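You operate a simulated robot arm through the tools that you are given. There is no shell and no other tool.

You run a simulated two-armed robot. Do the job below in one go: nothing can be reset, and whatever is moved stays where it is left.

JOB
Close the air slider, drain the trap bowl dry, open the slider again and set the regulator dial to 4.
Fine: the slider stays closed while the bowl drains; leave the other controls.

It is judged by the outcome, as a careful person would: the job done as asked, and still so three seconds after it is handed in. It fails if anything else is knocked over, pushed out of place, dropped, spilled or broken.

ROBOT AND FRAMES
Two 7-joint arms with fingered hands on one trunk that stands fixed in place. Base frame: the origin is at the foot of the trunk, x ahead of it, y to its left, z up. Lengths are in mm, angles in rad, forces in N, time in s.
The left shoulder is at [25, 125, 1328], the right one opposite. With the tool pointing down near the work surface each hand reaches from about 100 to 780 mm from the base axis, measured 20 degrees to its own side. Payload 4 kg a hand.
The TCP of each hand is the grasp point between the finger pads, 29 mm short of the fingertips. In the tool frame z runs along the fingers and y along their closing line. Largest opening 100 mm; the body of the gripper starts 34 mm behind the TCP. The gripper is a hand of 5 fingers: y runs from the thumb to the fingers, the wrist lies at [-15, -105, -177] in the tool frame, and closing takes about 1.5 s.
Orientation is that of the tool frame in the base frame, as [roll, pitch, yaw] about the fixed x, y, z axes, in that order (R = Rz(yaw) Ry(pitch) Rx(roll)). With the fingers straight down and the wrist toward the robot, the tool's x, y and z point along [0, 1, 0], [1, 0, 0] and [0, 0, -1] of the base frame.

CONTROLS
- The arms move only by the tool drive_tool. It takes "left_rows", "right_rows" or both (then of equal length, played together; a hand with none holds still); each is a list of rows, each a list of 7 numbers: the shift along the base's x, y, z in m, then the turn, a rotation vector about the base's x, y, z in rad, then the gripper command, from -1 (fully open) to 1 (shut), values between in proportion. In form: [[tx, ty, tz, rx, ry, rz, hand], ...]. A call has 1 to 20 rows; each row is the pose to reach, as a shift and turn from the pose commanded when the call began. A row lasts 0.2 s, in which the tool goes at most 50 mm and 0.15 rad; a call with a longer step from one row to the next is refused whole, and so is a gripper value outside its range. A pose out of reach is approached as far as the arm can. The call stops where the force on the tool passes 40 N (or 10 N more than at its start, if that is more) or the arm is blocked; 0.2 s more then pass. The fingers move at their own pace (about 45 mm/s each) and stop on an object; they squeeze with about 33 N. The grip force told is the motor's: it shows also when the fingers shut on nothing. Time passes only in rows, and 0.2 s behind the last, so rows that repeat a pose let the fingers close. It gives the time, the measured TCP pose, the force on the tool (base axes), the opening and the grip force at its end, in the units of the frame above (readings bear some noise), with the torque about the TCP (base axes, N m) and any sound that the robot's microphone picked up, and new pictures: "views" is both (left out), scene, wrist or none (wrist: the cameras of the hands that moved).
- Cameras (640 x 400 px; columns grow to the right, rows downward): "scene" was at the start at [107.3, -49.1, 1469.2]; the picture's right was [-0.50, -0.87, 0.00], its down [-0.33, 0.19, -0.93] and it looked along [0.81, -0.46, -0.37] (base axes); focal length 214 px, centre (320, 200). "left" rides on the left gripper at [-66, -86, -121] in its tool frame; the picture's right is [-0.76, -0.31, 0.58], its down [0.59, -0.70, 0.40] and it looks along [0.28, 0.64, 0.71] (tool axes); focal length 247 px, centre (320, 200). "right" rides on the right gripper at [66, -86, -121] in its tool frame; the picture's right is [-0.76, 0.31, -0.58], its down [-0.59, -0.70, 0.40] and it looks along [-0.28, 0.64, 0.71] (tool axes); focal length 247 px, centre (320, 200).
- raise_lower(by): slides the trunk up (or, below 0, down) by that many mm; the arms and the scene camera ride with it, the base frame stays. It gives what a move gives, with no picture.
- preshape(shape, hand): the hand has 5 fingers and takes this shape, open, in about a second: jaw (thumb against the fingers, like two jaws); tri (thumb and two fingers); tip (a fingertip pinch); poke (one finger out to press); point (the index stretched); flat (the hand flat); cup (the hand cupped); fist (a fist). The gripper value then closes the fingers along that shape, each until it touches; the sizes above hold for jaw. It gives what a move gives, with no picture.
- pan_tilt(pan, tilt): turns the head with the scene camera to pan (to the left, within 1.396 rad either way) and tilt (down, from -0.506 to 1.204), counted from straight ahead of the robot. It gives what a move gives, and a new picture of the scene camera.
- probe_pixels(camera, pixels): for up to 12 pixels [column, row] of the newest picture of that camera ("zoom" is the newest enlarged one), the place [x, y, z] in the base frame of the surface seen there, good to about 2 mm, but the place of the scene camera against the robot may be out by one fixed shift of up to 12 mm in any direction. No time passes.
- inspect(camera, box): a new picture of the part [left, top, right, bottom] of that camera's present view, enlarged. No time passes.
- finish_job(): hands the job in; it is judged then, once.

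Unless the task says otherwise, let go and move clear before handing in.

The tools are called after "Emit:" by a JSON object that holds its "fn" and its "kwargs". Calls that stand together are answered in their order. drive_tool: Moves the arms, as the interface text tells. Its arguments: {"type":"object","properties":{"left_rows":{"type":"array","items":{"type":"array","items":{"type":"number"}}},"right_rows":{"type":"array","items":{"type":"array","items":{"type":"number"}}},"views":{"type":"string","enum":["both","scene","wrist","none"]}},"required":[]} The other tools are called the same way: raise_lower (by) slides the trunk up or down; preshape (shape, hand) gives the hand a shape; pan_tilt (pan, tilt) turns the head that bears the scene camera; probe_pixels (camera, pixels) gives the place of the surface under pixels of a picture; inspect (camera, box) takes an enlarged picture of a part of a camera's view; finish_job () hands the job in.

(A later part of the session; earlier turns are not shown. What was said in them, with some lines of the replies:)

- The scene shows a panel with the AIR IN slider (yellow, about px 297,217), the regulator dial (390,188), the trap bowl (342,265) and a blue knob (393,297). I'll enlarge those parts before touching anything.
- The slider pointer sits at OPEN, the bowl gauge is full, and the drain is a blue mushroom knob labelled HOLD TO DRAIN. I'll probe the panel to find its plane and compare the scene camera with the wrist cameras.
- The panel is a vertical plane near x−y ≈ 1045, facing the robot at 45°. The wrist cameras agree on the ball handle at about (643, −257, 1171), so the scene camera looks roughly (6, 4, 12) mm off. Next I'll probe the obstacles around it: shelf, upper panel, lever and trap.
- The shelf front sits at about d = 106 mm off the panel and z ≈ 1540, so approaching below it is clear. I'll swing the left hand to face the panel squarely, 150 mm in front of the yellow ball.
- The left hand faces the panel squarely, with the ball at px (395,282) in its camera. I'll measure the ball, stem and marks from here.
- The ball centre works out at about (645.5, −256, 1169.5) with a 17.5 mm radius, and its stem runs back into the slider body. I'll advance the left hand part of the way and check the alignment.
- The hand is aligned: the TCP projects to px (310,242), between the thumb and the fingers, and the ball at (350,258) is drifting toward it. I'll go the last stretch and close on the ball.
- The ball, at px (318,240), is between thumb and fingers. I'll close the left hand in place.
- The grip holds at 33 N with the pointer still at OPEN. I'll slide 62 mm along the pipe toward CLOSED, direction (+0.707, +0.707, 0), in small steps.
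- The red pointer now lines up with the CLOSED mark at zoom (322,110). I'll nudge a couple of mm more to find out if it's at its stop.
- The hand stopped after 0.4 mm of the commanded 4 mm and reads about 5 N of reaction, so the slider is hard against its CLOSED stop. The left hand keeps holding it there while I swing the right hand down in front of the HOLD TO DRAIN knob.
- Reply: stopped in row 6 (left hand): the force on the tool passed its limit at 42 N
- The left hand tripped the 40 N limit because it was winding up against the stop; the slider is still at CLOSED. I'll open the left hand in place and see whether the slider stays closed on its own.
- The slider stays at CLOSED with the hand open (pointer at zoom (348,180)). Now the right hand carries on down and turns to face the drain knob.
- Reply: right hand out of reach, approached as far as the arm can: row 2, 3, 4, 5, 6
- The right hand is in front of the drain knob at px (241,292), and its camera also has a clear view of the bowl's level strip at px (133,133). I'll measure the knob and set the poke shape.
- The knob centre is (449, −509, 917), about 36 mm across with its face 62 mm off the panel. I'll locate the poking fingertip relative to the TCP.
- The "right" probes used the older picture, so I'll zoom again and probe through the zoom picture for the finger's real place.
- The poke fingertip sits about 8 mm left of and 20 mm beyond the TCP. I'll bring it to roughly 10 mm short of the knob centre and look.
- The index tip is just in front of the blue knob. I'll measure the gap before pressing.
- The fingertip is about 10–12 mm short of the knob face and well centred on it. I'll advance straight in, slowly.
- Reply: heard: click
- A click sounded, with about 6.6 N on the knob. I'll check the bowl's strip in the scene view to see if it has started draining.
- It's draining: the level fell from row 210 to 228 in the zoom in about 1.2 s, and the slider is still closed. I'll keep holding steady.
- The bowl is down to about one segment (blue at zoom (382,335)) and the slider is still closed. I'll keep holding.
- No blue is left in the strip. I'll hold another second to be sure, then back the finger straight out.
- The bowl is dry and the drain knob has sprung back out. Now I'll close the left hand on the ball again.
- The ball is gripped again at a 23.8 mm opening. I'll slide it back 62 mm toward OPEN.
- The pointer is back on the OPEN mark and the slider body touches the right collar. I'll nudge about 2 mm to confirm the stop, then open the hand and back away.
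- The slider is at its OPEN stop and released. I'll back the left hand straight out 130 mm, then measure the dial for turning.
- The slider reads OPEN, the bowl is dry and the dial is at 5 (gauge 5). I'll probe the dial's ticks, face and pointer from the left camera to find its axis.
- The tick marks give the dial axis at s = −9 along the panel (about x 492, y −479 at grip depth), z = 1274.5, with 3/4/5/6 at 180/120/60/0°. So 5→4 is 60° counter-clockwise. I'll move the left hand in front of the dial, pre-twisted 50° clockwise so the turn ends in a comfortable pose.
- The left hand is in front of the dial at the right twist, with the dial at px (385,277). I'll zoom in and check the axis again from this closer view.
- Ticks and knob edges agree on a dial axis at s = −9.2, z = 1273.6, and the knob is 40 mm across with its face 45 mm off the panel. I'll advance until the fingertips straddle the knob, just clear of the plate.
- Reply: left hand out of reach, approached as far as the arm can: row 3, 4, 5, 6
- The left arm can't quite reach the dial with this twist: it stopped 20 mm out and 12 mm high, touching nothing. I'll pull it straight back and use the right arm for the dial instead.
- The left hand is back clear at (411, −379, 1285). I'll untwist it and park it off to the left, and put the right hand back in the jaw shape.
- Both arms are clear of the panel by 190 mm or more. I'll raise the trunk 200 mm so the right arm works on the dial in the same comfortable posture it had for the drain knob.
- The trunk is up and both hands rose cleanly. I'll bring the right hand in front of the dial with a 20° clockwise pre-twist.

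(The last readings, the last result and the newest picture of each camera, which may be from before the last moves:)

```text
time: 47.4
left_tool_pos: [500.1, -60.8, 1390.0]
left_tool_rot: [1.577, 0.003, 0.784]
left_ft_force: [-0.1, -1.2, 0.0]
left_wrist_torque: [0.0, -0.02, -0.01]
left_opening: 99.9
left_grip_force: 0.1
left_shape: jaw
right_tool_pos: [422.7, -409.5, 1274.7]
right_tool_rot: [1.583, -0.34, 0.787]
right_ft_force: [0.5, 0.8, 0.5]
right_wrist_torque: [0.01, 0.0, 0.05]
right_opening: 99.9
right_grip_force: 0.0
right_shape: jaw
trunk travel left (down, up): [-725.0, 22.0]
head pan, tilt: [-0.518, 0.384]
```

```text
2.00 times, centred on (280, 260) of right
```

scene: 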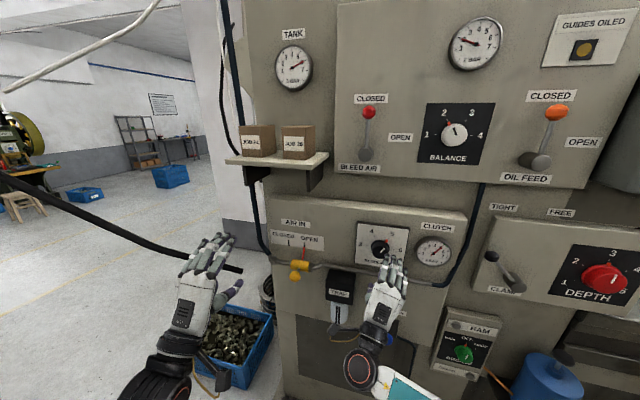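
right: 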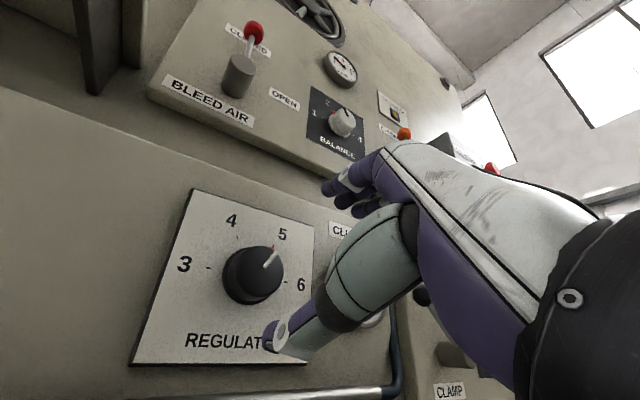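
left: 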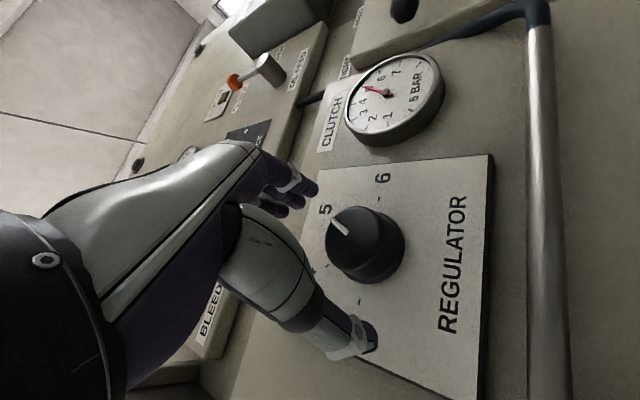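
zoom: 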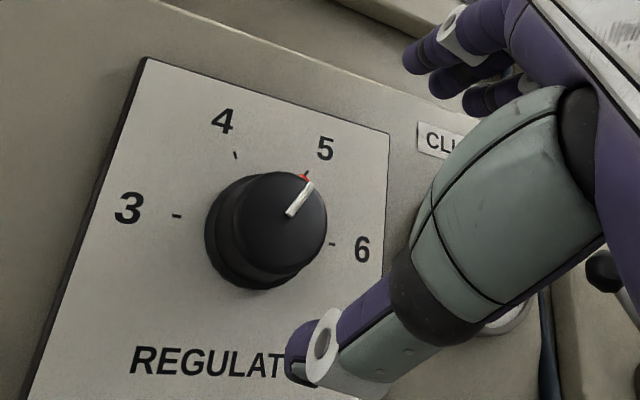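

The right hand reached its standoff cleanly and the dial is in view at px (253,272). I'll confirm the axis from this camera.

Emit:
{"fn": "probe_pixels", "kwargs": {"camera": "right", "pixels": [[209, 267.5], [286, 281.5], [238, 237.5], [274, 246], [257, 270], [234, 265], [281, 274], [259, 248], [255, 293], [266, 266], [273, 252]]}}

```text
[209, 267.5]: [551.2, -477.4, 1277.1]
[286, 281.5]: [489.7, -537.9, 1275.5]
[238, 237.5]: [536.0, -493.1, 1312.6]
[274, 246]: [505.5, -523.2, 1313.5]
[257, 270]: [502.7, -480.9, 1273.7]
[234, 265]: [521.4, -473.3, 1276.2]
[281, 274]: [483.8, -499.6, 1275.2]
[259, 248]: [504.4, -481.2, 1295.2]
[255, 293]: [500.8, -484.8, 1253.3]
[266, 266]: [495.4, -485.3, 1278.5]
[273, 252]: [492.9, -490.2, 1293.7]
```

The dial axis is confirmed at s ≈ −9.1, z ≈ 1274. I'll advance the right hand straight in until the fingers straddle the knob.

Emit:
{"fn": "drive_tool", "kwargs": {"right_rows": [[0.014, -0.014, 0, 0, 0, 0, -1], [0.028, -0.028, 0, 0, 0, 0, -1], [0.042, -0.042, 0, 0, 0, 0, -1], [0.053, -0.053, 0, 0, 0, 0, -1], [0.061, -0.061, -0.0003, 0, 0, 0, -1], [0.0676, -0.0676, -0.0003, 0, 0, 0, -1]], "views": "both"}}

Emit:
{"fn": "inspect", "kwargs": {"camera": "right", "box": [200, 130, 400, 350]}}

Emit:
{"fn": "inspect", "kwargs": {"camera": "scene", "box": [330, 200, 470, 300]}}

```text
time: 48.8
left_tool_pos: [498.9, -61.7, 1390.2]
left_tool_rot: [1.577, 0.003, 0.787]
left_ft_force: [0.2, 0.0, 0.1]
left_wrist_torque: [0.01, -0.03, 0.01]
left_opening: 99.8
left_grip_force: 0.2
left_shape: jaw
right_tool_pos: [491.0, -478.3, 1275.0]
right_tool_rot: [1.583, -0.343, 0.784]
right_ft_force: [0.7, -0.6, -0.6]
right_wrist_torque: [-0.02, 0.03, 0.0]
right_opening: 99.7
right_grip_force: 0.1
right_shape: jaw
trunk travel left (down, up): [-725.0, 22.0]
head pan, tilt: [-0.518, 0.384]
```

scene: 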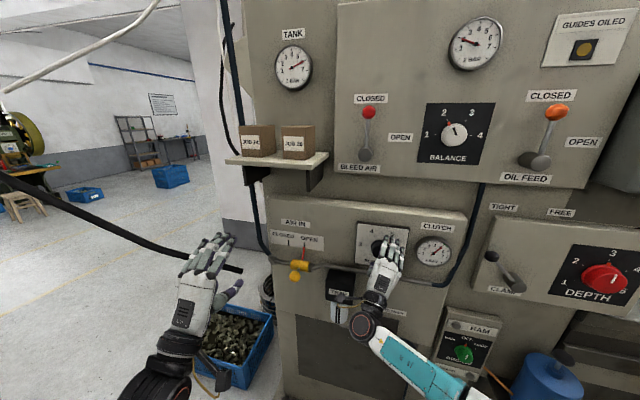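
right: 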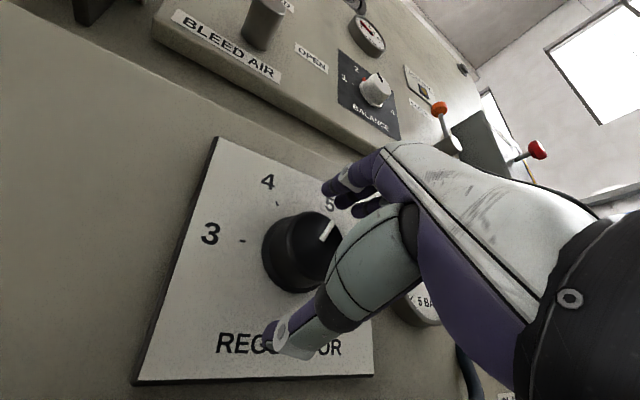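

```text
1.82 times, centred on (300, 240) of right
```

zoom: 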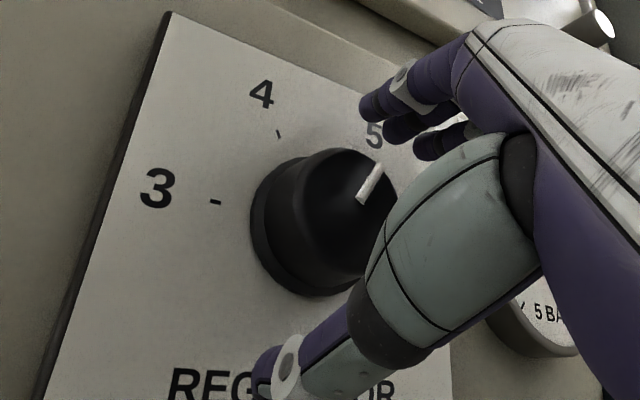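

```text
4.00 times, centred on (400, 250) of scene
```

zoom: 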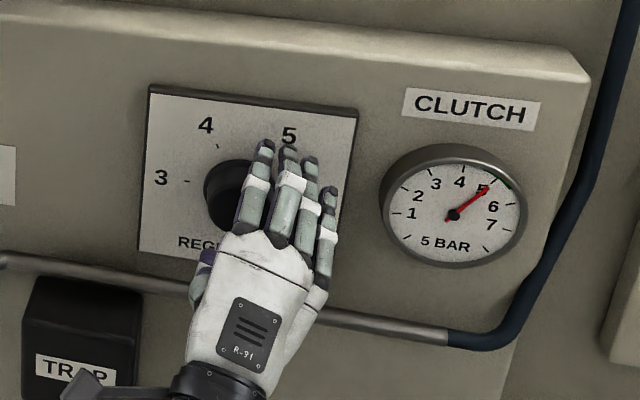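

The knob is between the thumb and fingers, TCP at (491, −478, 1275). I'll close the right hand on it in place.

Emit:
{"fn": "drive_tool", "kwargs": {"right_rows": [[0, 0, 0, 0, 0, 0, 0], [0, 0, 0, 0, 0, 0, 1], [0, 0, 0, 0, 0, 0, 1], [0, 0, 0, 0, 0, 0, 1], [0, 0, 0, 0, 0, 0, 1], [0, 0, 0, 0, 0, 0, 1], [0, 0, 0, 0, 0, 0, 1], [0, 0, 0, 0, 0, 0, 1], [0, 0, 0, 0, 0, 0, 1]], "views": "both"}}

Emit:
{"fn": "inspect", "kwargs": {"camera": "right", "box": [200, 130, 400, 350]}}

Emit:
{"fn": "inspect", "kwargs": {"camera": "scene", "box": [330, 200, 470, 300]}}

```text
time: 50.8
left_tool_pos: [500.3, -61.8, 1390.8]
left_tool_rot: [1.577, 0.003, 0.786]
left_ft_force: [0.4, -0.9, -0.4]
left_wrist_torque: [0.03, 0.01, 0.02]
left_opening: 99.9
left_grip_force: 0.2
left_shape: jaw
right_tool_pos: [491.1, -477.1, 1272.4]
right_tool_rot: [1.584, -0.34, 0.787]
right_ft_force: [-2.2, 3.3, -6.8]
right_wrist_torque: [0.09, 0.08, 0.03]
right_opening: 44.0
right_grip_force: 32.8
right_shape: jaw
trunk travel left (down, up): [-725.0, 22.0]
head pan, tilt: [-0.518, 0.384]
```

scene: 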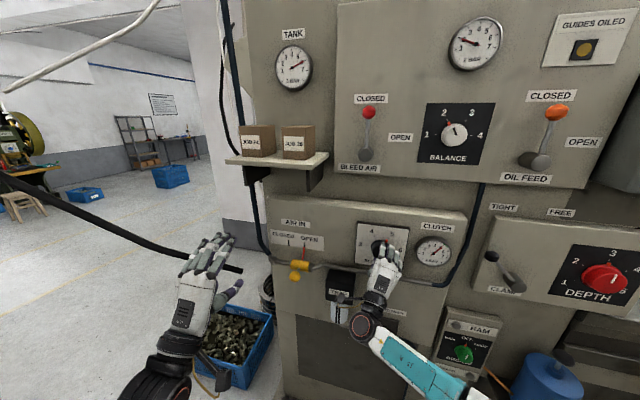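
right: 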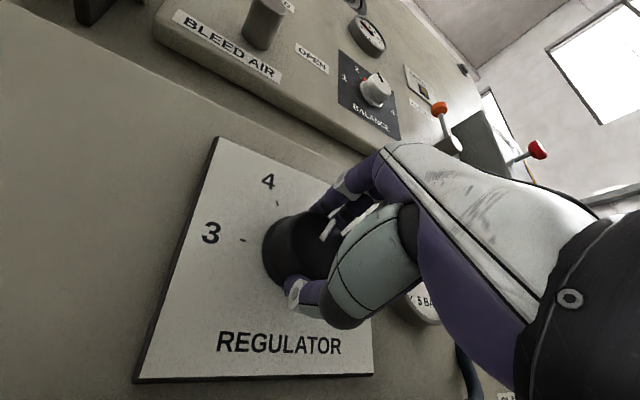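

```text
1.82 times, centred on (300, 240) of right
```

zoom: 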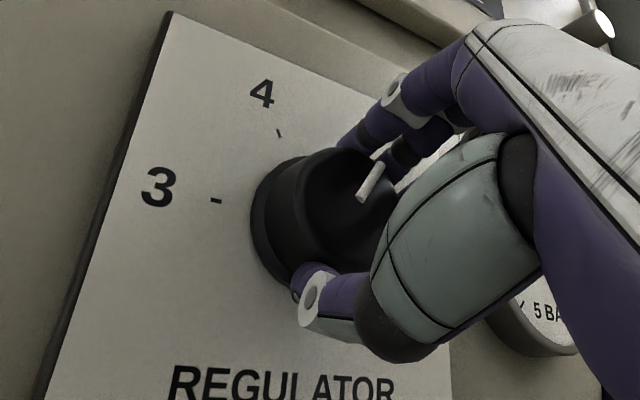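

```text
4.00 times, centred on (400, 250) of scene
```

zoom: 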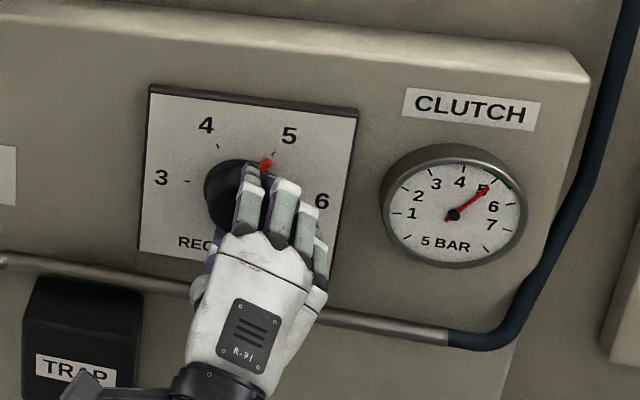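

It has a firm grip, 44 mm opening at 33 N. I'll turn 30° counter-clockwise first and check that the knob follows.

Emit:
{"fn": "drive_tool", "kwargs": {"right_rows": [[0, 0, 0, -0.0617, 0.0617, 0, 1], [0, 0, 0, -0.1234, 0.1234, 0, 1], [0, 0, 0, -0.1851, 0.1851, 0, 1], [0, 0, 0, -0.2468, 0.2468, 0, 1], [0, 0, 0, -0.3085, 0.3085, 0, 1], [0, 0, 0, -0.3702, 0.3702, 0, 1]], "views": "both"}}

Emit:
{"fn": "inspect", "kwargs": {"camera": "scene", "box": [330, 200, 470, 300]}}

Emit:
{"fn": "inspect", "kwargs": {"camera": "right", "box": [200, 130, 400, 350]}}

```text
time: 52.2
left_tool_pos: [500.2, -62.0, 1391.4]
left_tool_rot: [1.578, 0.003, 0.786]
left_ft_force: [-0.3, 0.0, 0.0]
left_wrist_torque: [0.0, 0.0, 0.01]
left_opening: 99.9
left_grip_force: 0.1
left_shape: jaw
right_tool_pos: [490.0, -478.6, 1272.7]
right_tool_rot: [1.583, 0.183, 0.786]
right_ft_force: [-4.7, 0.8, -5.6]
right_wrist_torque: [0.02, 0.08, -0.08]
right_opening: 43.7
right_grip_force: 33.4
right_shape: jaw
trunk travel left (down, up): [-725.0, 22.0]
head pan, tilt: [-0.518, 0.384]
```

scene: 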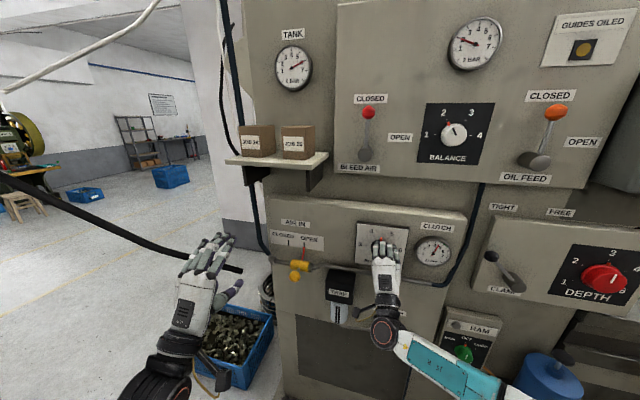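
right: 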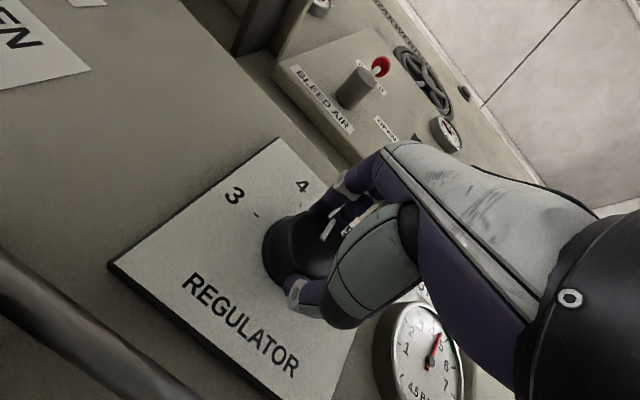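

```text
4.00 times, centred on (400, 250) of scene
```

zoom: 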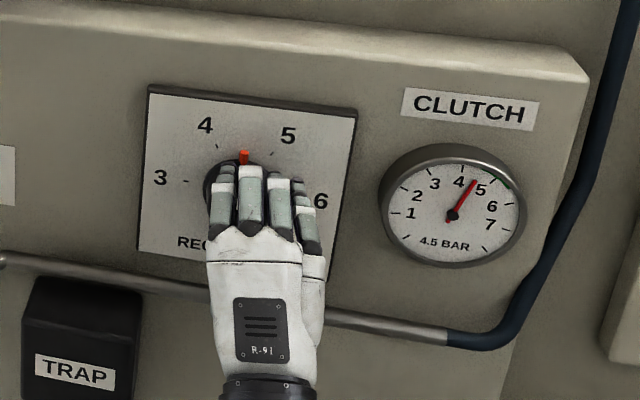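

```text
1.82 times, centred on (300, 240) of right
```

zoom: 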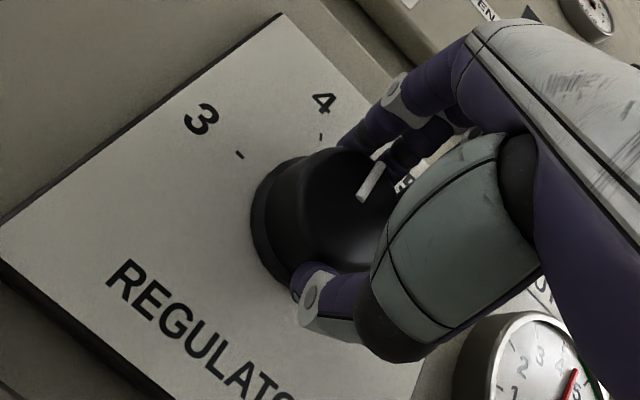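

The knob follows without slipping: the red tab is midway between 5 and 4, and the gauge's printed figure now reads 4.5 BAR. I'll turn the other 30°.

Emit:
{"fn": "drive_tool", "kwargs": {"right_rows": [[0, 0, 0, -0.0617, 0.0617, 0, 1], [0, 0, 0, -0.1234, 0.1234, 0, 1], [0, 0, 0, -0.1851, 0.1851, 0, 1], [0, 0, 0, -0.2468, 0.2468, 0, 1], [0, 0, 0, -0.3085, 0.3085, 0, 1], [0, 0, 0, -0.3702, 0.3702, 0, 1], [0, 0, 0, -0.3702, 0.3702, 0, 1]], "views": "both"}}

Emit:
{"fn": "inspect", "kwargs": {"camera": "scene", "box": [330, 200, 470, 300]}}

Emit:
{"fn": "inspect", "kwargs": {"camera": "right", "box": [200, 130, 400, 350]}}

```text
time: 53.8
left_tool_pos: [498.4, -61.6, 1391.3]
left_tool_rot: [1.576, 0.002, 0.787]
left_ft_force: [0.8, -0.5, 0.2]
left_wrist_torque: [0.02, 0.0, 0.03]
left_opening: 100.0
left_grip_force: 0.2
left_shape: jaw
right_tool_pos: [489.2, -478.4, 1272.8]
right_tool_rot: [1.583, 0.707, 0.787]
right_ft_force: [-3.9, 1.1, -0.9]
right_wrist_torque: [-0.01, -0.01, -0.04]
right_opening: 43.8
right_grip_force: 32.8
right_shape: jaw
trunk travel left (down, up): [-725.0, 22.0]
head pan, tilt: [-0.518, 0.384]
```

scene: 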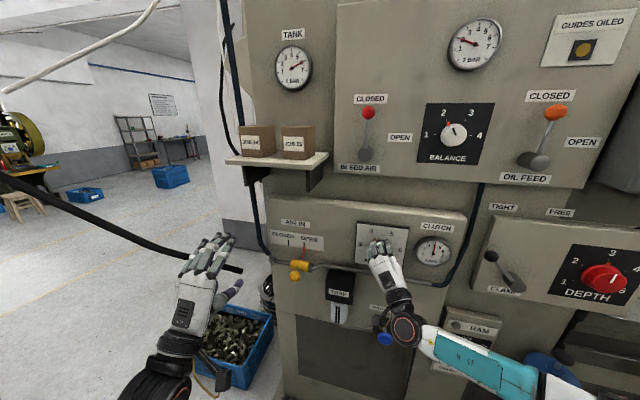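
right: 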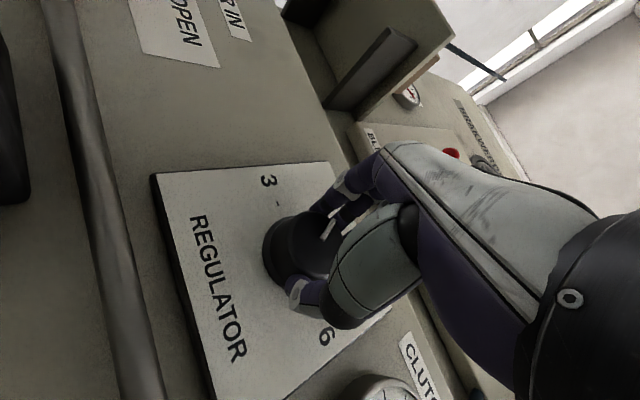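

```text
4.00 times, centred on (400, 250) of scene
```

zoom: 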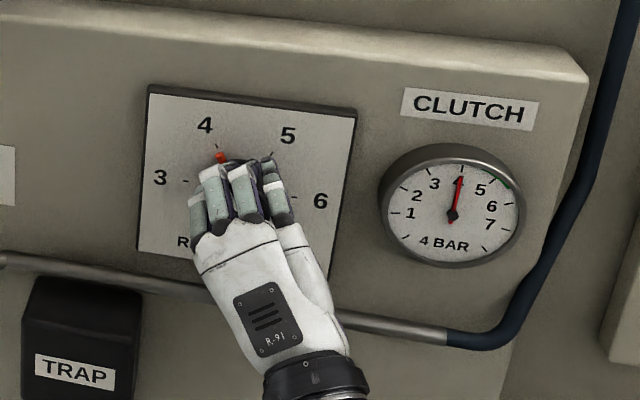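

```text
1.82 times, centred on (300, 240) of right
```

zoom: 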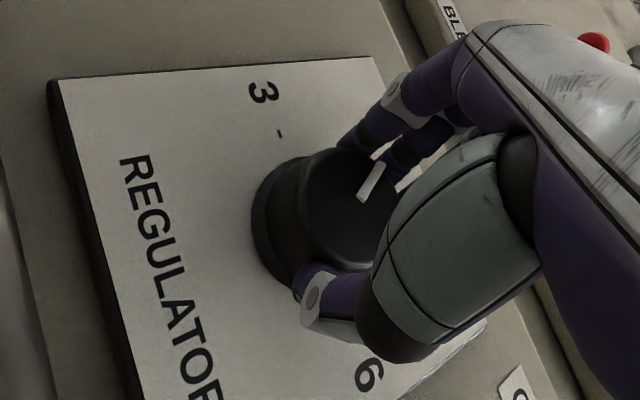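

The gauge reads 4 BAR and the red tab lines up with tick 4 at zoom (220,155). I'll open the right hand in place and check that the dial holds.

Emit:
{"fn": "drive_tool", "kwargs": {"right_rows": [[0, 0, 0, 0, 0, 0, 0.3], [0, 0, 0, 0, 0, 0, -0.4], [0, 0, 0, 0, 0, 0, -1], [0, 0, 0, 0, 0, 0, -1], [0, 0, 0, 0, 0, 0, -1], [0, 0, 0, 0, 0, 0, -1], [0, 0, 0, 0, 0, 0, -1], [0, 0, 0, 0, 0, 0, -1], [0, 0, 0, 0, 0, 0, -1]], "views": "both"}}

Emit:
{"fn": "inspect", "kwargs": {"camera": "scene", "box": [330, 200, 470, 300]}}

```text
time: 55.8
left_tool_pos: [500.4, -60.8, 1390.8]
left_tool_rot: [1.577, 0.003, 0.786]
left_ft_force: [-0.1, 0.3, -0.1]
left_wrist_torque: [0.01, 0.0, 0.02]
left_opening: 99.8
left_grip_force: 0.2
left_shape: jaw
right_tool_pos: [490.6, -477.4, 1273.6]
right_tool_rot: [1.584, 0.703, 0.786]
right_ft_force: [1.0, 0.6, 0.5]
right_wrist_torque: [-0.02, -0.02, 0.01]
right_opening: 99.7
right_grip_force: 0.1
right_shape: jaw
trunk travel left (down, up): [-725.0, 22.0]
head pan, tilt: [-0.518, 0.384]
```

scene: 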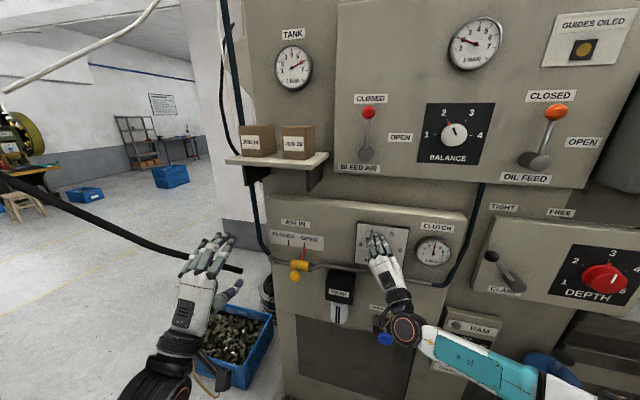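
right: 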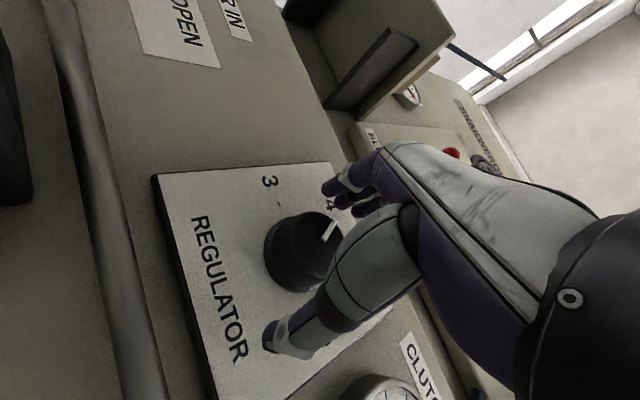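

```text
4.00 times, centred on (400, 250) of scene
```

zoom: 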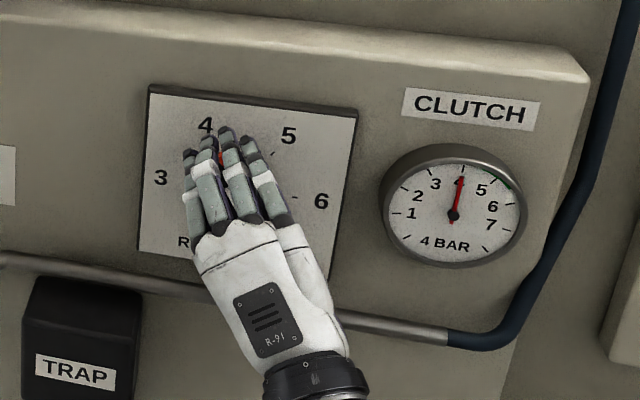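

The gauge still reads 4 BAR with the hand open. I'll back the right hand straight out, away from the panel.

Emit:
{"fn": "drive_tool", "kwargs": {"right_rows": [[-0.008, 0.008, 0, 0, 0, 0, -1], [-0.02, 0.02, 0, 0, 0, 0, -1], [-0.035, 0.035, 0, 0, 0, 0, -1], [-0.055, 0.055, 0, 0, 0, 0, -1], [-0.075, 0.075, 0, 0, 0, 0, -1], [-0.08, 0.06, -0.04, 0, 0, 0, -1], [-0.085, 0.04, -0.08, 0, 0, 0, -1], [-0.09, 0.02, -0.12, 0, 0, 0, -1], [-0.1, 0.01, -0.16, 0, 0, 0, -1]], "views": "both"}}

Emit:
{"fn": "inspect", "kwargs": {"camera": "scene", "box": [260, 200, 480, 340]}}

Emit:
{"fn": "inspect", "kwargs": {"camera": "scene", "box": [340, 210, 470, 290]}}

```text
time: 57.8
left_tool_pos: [500.6, -60.9, 1391.6]
left_tool_rot: [1.577, 0.003, 0.787]
left_ft_force: [0.6, 0.0, -0.6]
left_wrist_torque: [-0.01, -0.03, 0.03]
left_opening: 99.8
left_grip_force: 0.0
left_shape: jaw
right_tool_pos: [389.9, -466.8, 1112.8]
right_tool_rot: [1.583, 0.705, 0.788]
right_ft_force: [0.7, 0.5, -0.4]
right_wrist_torque: [0.01, 0.01, -0.05]
right_opening: 100.2
right_grip_force: 0.1
right_shape: jaw
trunk travel left (down, up): [-725.0, 22.0]
head pan, tilt: [-0.518, 0.384]
```

scene: 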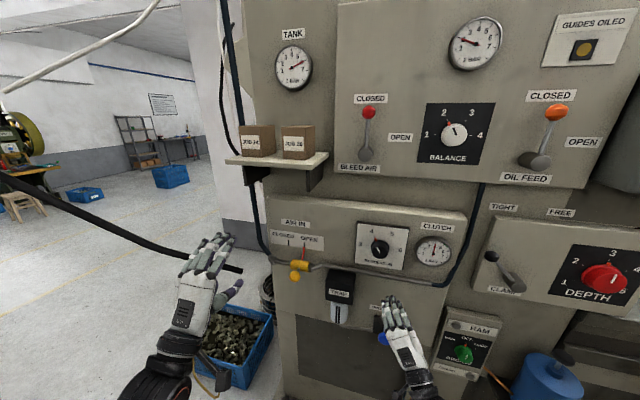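
right: 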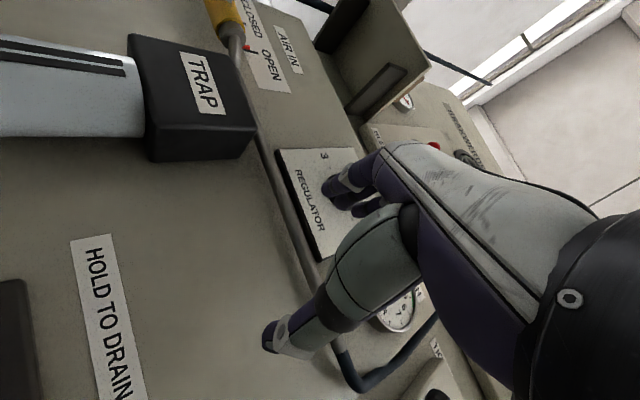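

```text
2.86 times, centred on (370, 270) of scene
```

zoom: 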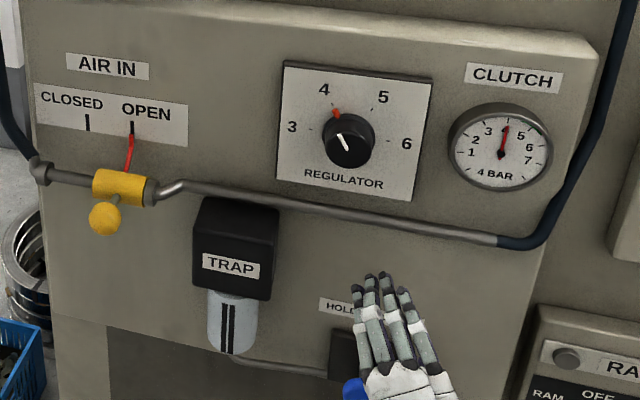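

```text
4.92 times, centred on (405, 250) of scene
```

zoom: 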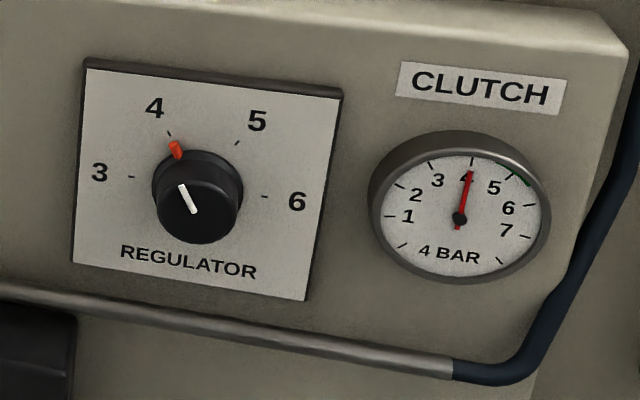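

Everything reads right: the tab is on tick 4, the gauge at 4 BAR, the slider on OPEN and the bowl empty. I'll move the right hand a bit further clear, wait, and take a last look at the drain knob and slider.

Emit:
{"fn": "drive_tool", "kwargs": {"right_rows": [[-0.02, 0.02, 0, 0, 0, 0, -1], [-0.04, 0.04, 0, 0, 0, 0, -1], [-0.06, 0.06, 0, 0, 0, 0, -1], [-0.08, 0.05, 0, 0, 0, 0, -1], [-0.1, 0.02, 0, 0, 0, 0, -1], [-0.12, -0.01, 0, 0, 0, 0, -1], [-0.13, -0.03, 0, 0, 0, 0, -1], [-0.13, -0.03, 0, 0, 0, 0, -1], [-0.13, -0.03, 0, 0, 0, 0, -1], [-0.13, -0.03, 0, 0, 0, 0, -1], [-0.13, -0.03, 0, 0, 0, 0, -1], [-0.13, -0.03, 0, 0, 0, 0, -1]], "views": "both"}}

Emit:
{"fn": "inspect", "kwargs": {"camera": "scene", "box": [260, 200, 480, 340]}}

Emit:
{"fn": "inspect", "kwargs": {"camera": "scene", "box": [200, 0, 640, 275]}}

```text
time: 60.4
left_tool_pos: [500.4, -61.8, 1390.2]
left_tool_rot: [1.577, 0.003, 0.783]
left_ft_force: [-0.5, 0.2, -0.8]
left_wrist_torque: [-0.01, 0.03, -0.01]
left_opening: 99.8
left_grip_force: 0.1
left_shape: jaw
right_tool_pos: [259.7, -497.8, 1113.9]
right_tool_rot: [1.584, 0.705, 0.789]
right_ft_force: [-0.2, -0.1, -0.9]
right_wrist_torque: [0.04, 0.02, 0.02]
right_opening: 99.9
right_grip_force: 0.1
right_shape: jaw
trunk travel left (down, up): [-725.0, 22.0]
head pan, tilt: [-0.518, 0.384]
```

scene: 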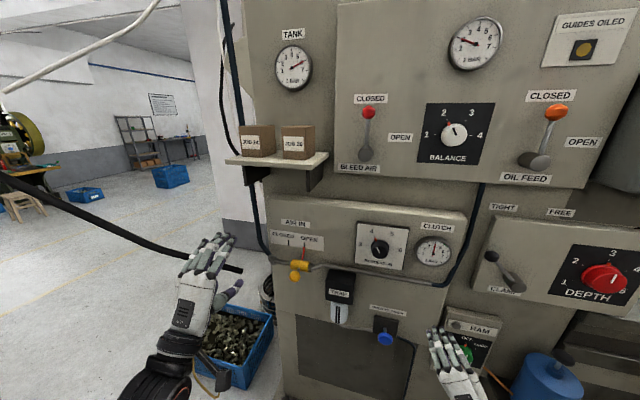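
right: 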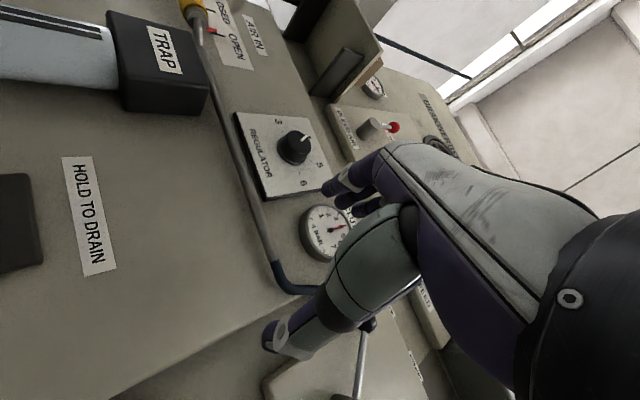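

```text
2.86 times, centred on (370, 270) of scene
```

zoom: 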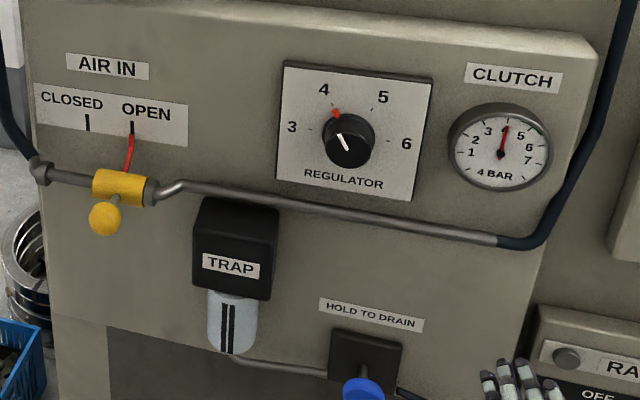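

```text
1.45 times, centred on (420, 138) of scene
```

zoom: 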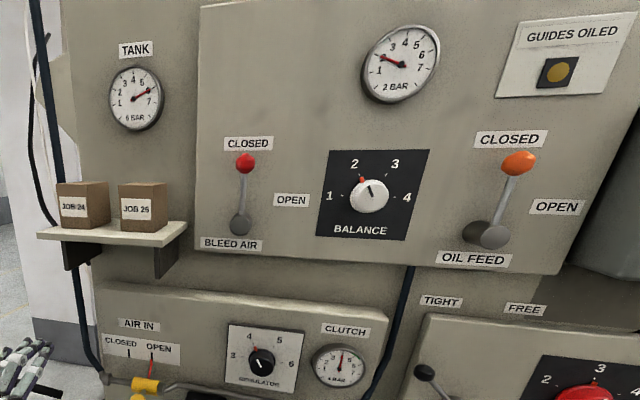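

The final pictures show the slider on OPEN, the bowl dry with the drain knob released, and the dial on 4 with the gauge at 4 BAR. The other controls and the boxes on the shelf look as they were, and both hands are clear, so I'm handing the job in.

Emit:
{"fn": "finish_job", "kwargs": {}}

```text
The job is handed in.
```

The job is done and handed in: I closed the air slider, drained the trap bowl, opened the slider again and set the regulator dial to 4.

- **Slider:** it was against its CLOSED stop before draining and stayed closed until the bowl was empty. It is now back at its OPEN stop.
- **Bowl:** I held the drain knob until the level strip showed no blue, then about a second longer. The knob came back out when released.
- **Dial:** the pointer is on the 4 mark and the clutch gauge reads 4 BAR. It held there after I let go.

No other controls were touched, and nothing was knocked or moved. Along the way:

- **Force limit:** the left hand tripped it once, pushing the slider against its CLOSED stop. The slider stayed closed.
- **Right arm for the dial:** the left arm couldn't reach the dial, so I raised the trunk 200 mm and used the right. The trunk is still raised.
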